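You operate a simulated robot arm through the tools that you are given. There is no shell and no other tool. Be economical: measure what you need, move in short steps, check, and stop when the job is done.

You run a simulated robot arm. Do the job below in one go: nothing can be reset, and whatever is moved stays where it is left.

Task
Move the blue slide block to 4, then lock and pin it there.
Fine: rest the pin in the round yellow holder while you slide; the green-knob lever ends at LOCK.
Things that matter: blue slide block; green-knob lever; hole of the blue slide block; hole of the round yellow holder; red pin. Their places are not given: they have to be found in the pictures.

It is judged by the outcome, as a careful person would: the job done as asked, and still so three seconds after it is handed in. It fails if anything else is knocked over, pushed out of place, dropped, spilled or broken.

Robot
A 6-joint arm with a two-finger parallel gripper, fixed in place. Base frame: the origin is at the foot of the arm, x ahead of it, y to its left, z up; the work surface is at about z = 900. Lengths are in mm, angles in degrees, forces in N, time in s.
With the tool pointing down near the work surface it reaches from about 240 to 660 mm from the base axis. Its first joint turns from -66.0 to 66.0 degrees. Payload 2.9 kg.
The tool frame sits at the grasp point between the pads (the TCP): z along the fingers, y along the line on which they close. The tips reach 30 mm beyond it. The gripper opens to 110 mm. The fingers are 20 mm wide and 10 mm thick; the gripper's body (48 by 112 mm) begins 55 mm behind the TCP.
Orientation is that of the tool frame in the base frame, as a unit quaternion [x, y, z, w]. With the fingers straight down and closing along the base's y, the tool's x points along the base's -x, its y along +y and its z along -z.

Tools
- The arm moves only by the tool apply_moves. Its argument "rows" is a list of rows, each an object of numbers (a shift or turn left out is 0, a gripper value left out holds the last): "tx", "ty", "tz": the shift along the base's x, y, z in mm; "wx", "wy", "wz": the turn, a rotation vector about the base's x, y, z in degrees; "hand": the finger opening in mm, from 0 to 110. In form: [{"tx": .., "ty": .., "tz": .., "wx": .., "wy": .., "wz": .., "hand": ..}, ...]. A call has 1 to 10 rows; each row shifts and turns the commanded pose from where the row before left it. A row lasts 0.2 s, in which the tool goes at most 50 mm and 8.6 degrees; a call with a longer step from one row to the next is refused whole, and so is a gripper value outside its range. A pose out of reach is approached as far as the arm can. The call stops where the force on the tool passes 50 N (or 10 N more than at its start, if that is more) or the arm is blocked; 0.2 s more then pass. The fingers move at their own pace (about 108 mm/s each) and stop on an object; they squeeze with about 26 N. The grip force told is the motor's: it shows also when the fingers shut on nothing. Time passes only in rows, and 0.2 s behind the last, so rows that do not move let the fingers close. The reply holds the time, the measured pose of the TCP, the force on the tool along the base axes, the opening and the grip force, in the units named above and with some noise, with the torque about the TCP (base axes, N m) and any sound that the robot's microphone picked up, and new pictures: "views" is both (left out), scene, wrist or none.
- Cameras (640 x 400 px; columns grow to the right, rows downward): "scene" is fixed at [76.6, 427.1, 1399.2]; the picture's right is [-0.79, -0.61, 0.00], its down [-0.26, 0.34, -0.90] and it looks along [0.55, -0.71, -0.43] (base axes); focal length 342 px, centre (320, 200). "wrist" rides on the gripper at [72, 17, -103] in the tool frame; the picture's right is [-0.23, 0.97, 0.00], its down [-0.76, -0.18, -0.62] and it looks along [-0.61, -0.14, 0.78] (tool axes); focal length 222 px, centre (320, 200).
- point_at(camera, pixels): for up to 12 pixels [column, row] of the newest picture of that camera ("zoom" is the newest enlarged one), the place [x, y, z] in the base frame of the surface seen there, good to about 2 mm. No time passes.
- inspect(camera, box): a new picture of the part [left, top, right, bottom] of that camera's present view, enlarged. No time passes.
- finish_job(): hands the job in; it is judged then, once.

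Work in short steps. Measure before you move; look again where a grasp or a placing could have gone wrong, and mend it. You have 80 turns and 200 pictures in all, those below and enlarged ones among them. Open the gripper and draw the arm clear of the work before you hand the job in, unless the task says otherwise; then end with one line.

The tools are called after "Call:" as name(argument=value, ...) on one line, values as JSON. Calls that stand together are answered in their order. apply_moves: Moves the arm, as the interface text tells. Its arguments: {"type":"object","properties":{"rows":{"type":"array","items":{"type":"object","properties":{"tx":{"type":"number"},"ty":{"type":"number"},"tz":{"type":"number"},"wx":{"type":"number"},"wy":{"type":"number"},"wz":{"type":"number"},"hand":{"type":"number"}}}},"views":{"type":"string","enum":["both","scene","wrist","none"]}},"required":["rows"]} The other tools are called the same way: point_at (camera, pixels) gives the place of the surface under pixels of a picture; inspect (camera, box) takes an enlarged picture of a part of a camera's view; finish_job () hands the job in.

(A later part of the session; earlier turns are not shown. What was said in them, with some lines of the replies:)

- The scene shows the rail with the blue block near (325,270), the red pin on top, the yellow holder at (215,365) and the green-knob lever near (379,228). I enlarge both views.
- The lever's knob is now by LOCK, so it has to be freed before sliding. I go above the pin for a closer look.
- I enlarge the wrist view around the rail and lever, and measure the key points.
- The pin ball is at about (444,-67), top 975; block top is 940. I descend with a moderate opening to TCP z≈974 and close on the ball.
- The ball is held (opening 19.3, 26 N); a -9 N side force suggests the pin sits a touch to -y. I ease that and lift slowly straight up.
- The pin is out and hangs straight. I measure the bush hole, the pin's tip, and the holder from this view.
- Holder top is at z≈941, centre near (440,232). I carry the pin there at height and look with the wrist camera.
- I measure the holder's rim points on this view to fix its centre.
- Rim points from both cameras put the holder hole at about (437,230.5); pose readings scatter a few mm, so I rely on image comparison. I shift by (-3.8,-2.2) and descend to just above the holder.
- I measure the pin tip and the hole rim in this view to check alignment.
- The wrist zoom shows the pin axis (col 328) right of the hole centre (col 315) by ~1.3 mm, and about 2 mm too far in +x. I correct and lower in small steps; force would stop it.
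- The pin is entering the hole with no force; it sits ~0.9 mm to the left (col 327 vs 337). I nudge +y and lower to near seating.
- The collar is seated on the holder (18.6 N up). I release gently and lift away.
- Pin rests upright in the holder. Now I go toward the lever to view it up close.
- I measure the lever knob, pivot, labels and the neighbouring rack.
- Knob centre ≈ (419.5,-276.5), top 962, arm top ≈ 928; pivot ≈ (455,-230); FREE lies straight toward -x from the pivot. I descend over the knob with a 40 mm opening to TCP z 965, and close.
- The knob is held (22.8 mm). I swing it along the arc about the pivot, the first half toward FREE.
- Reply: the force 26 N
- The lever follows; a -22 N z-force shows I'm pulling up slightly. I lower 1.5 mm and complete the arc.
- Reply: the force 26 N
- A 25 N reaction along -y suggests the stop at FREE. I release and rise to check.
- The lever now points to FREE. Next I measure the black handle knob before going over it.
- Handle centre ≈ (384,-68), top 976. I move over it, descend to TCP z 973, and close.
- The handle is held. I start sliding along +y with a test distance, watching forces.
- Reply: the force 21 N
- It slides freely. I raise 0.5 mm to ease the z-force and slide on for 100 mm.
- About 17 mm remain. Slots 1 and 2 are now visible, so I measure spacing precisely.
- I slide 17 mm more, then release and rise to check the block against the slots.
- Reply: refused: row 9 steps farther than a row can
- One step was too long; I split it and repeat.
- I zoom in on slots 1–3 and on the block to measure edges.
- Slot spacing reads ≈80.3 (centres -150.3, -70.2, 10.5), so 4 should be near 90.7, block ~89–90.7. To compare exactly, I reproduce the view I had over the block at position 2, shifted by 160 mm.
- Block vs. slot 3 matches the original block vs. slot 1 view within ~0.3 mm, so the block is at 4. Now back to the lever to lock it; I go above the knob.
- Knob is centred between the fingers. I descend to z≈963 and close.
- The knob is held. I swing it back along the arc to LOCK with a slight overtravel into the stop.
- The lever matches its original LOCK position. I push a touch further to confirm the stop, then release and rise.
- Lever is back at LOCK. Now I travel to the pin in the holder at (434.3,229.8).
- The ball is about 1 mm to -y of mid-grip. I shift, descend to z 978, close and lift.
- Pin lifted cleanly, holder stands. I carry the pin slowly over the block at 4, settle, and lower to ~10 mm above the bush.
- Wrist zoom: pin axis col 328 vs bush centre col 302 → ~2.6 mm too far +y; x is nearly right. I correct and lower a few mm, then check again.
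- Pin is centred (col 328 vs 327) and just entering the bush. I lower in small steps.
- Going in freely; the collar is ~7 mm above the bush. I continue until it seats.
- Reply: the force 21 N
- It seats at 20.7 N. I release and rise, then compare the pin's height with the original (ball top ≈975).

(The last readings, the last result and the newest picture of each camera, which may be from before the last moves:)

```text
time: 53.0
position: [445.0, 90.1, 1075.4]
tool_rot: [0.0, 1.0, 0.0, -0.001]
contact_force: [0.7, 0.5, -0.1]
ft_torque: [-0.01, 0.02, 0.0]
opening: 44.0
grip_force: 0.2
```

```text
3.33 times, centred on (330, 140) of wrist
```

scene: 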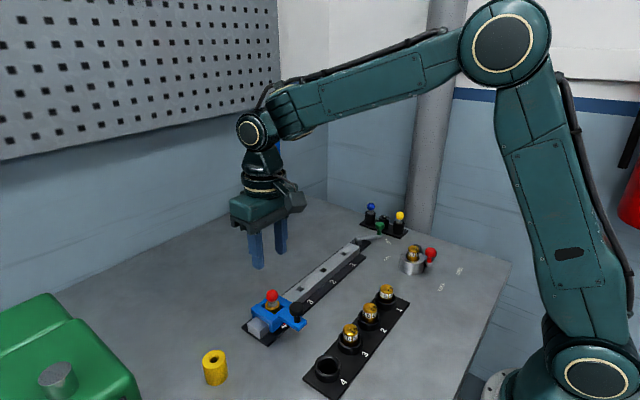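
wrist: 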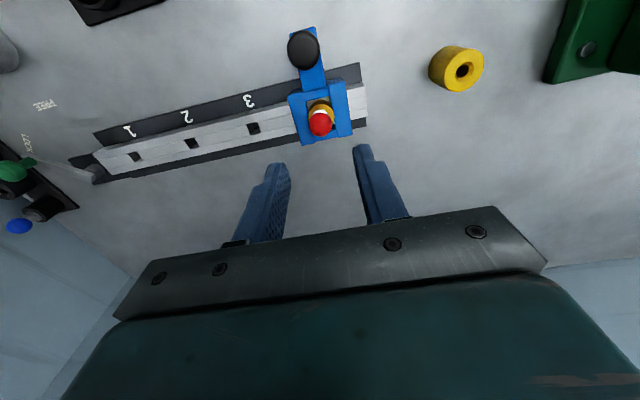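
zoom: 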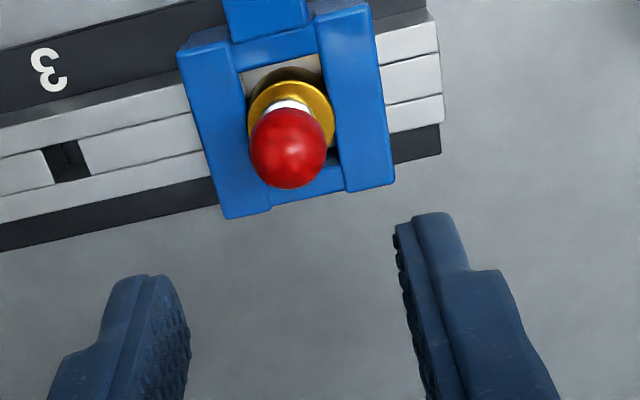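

The collar sits on the bush, ball top ≈975 as originally, block unchanged at 4, lever at LOCK, holder standing. I raise the arm clear.

Call:
apply_moves(rows=[{"tz": 40}, {"tz": 40}, {"tz": 40}, {"tz": 30}, {}, {}])

Call:
inspect(camera="scene", box=[190, 190, 450, 390])

```text
time: 54.4
position: [444.3, 92.9, 1225.9]
tool_rot: [-0.001, 1.0, -0.001, -0.001]
contact_force: [-0.7, 0.7, -0.1]
ft_torque: [-0.01, 0.02, 0.0]
opening: 43.9
grip_force: 0.2
```

scene: 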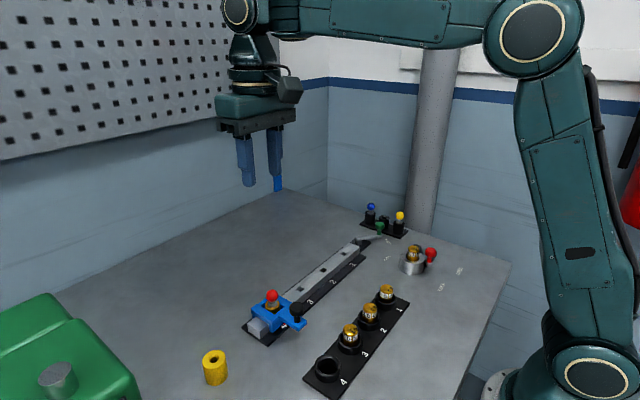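
wrist: 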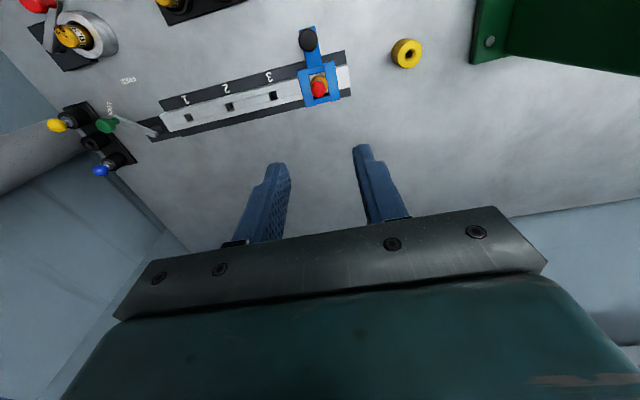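

```text
2.00 times, centred on (320, 290) of scene
```

zoom: 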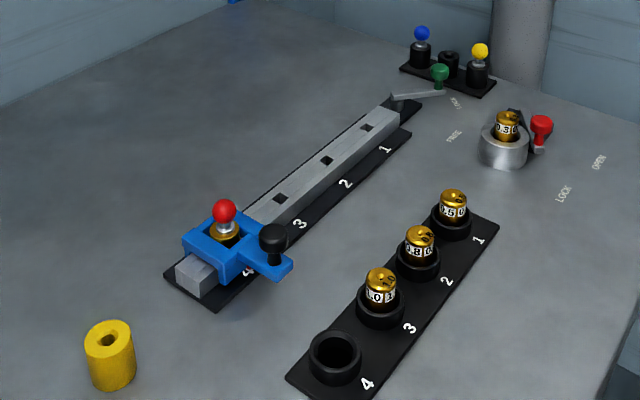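

Everything looks right, but I want to verify the pin is as deep as it was originally. I reproduce the early wrist view (z 1127) and compare.

Call:
apply_moves(rows=[{"tx": 0.7, "ty": 4.7, "tz": -30}, {"tz": -40}, {"tz": -30}, {}, {}], views="wrist")

Call:
inspect(camera="wrist", box=[220, 10, 500, 170])

Call:
inspect(camera="scene", box=[250, 275, 300, 325])

Call:
point_at(camera="zoom", pixels=[[297, 120], [297, 130], [297, 163], [240, 250], [265, 240], [335, 240], [300, 245], [300, 268], [355, 230]])

```text
time: 55.6
position: [444.6, 95.9, 1125.2]
tool_rot: [0.0, 1.0, 0.0, 0.0]
contact_force: [0.6, -0.5, 0.0]
ft_torque: [-0.01, 0.03, -0.01]
opening: 44.0
grip_force: 0.1
```

wrist: 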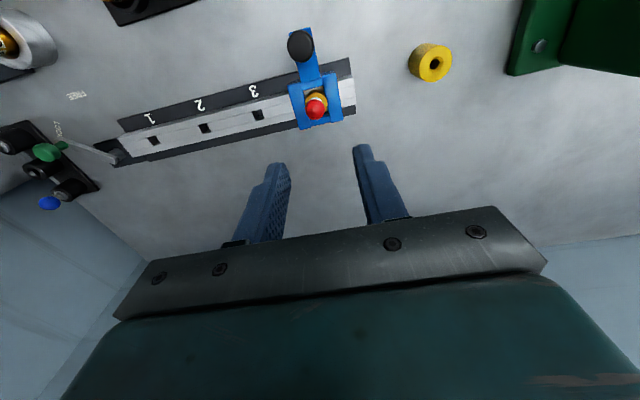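

```text
2.29 times, centred on (360, 90) of wrist
```

zoom: 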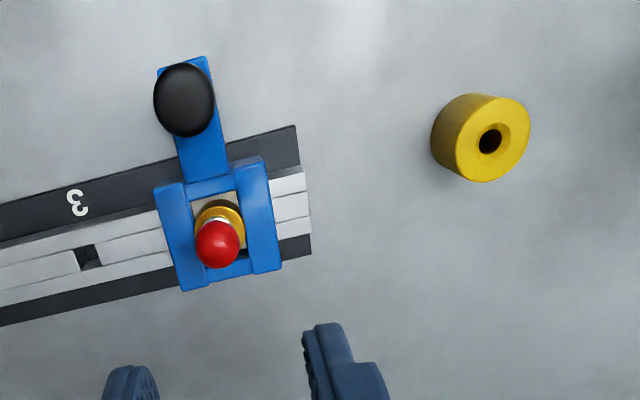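

```text
8.00 times, centred on (275, 300) of scene
```

zoom: 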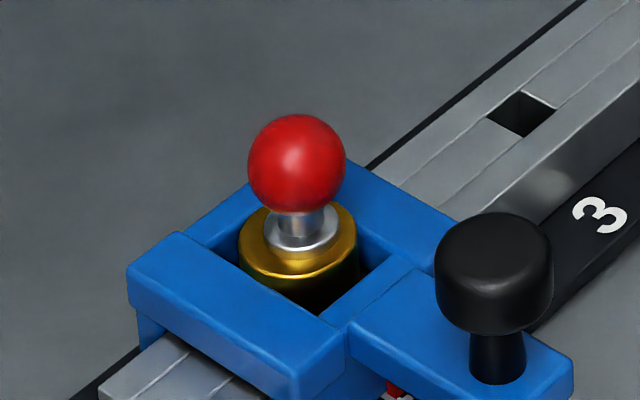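

```text
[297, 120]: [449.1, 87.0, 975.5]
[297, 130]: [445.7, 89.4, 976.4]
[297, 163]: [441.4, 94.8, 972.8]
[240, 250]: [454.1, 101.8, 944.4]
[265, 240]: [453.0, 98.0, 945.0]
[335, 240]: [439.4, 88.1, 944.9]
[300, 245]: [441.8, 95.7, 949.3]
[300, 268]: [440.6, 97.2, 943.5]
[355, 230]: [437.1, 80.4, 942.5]
```

The ball and bush sit in the same relation as at the start (ball (217,244) vs (221,242), block corner identical), so the pin is fully seated. I rise clear.

Call:
apply_moves(rows=[{"tz": 40}, {"tz": 40}, {"tz": 30}, {}], views="none")

```text
time: 56.6
position: [443.6, 94.9, 1238.8]
tool_rot: [-0.001, 1.0, 0.0, 0.0]
contact_force: [0.9, 0.5, -0.5]
ft_torque: [0.01, 0.01, 0.01]
opening: 43.9
grip_force: 0.1
```

The gripper is open and the arm is clear, so I hand the job in.

Call:
finish_job()

```text
The job is handed in.
```

The blue slide block is at 4, the green-knob lever is back at LOCK, and the red pin is seated in the block; I handed the job in with the gripper open and the arm clear.
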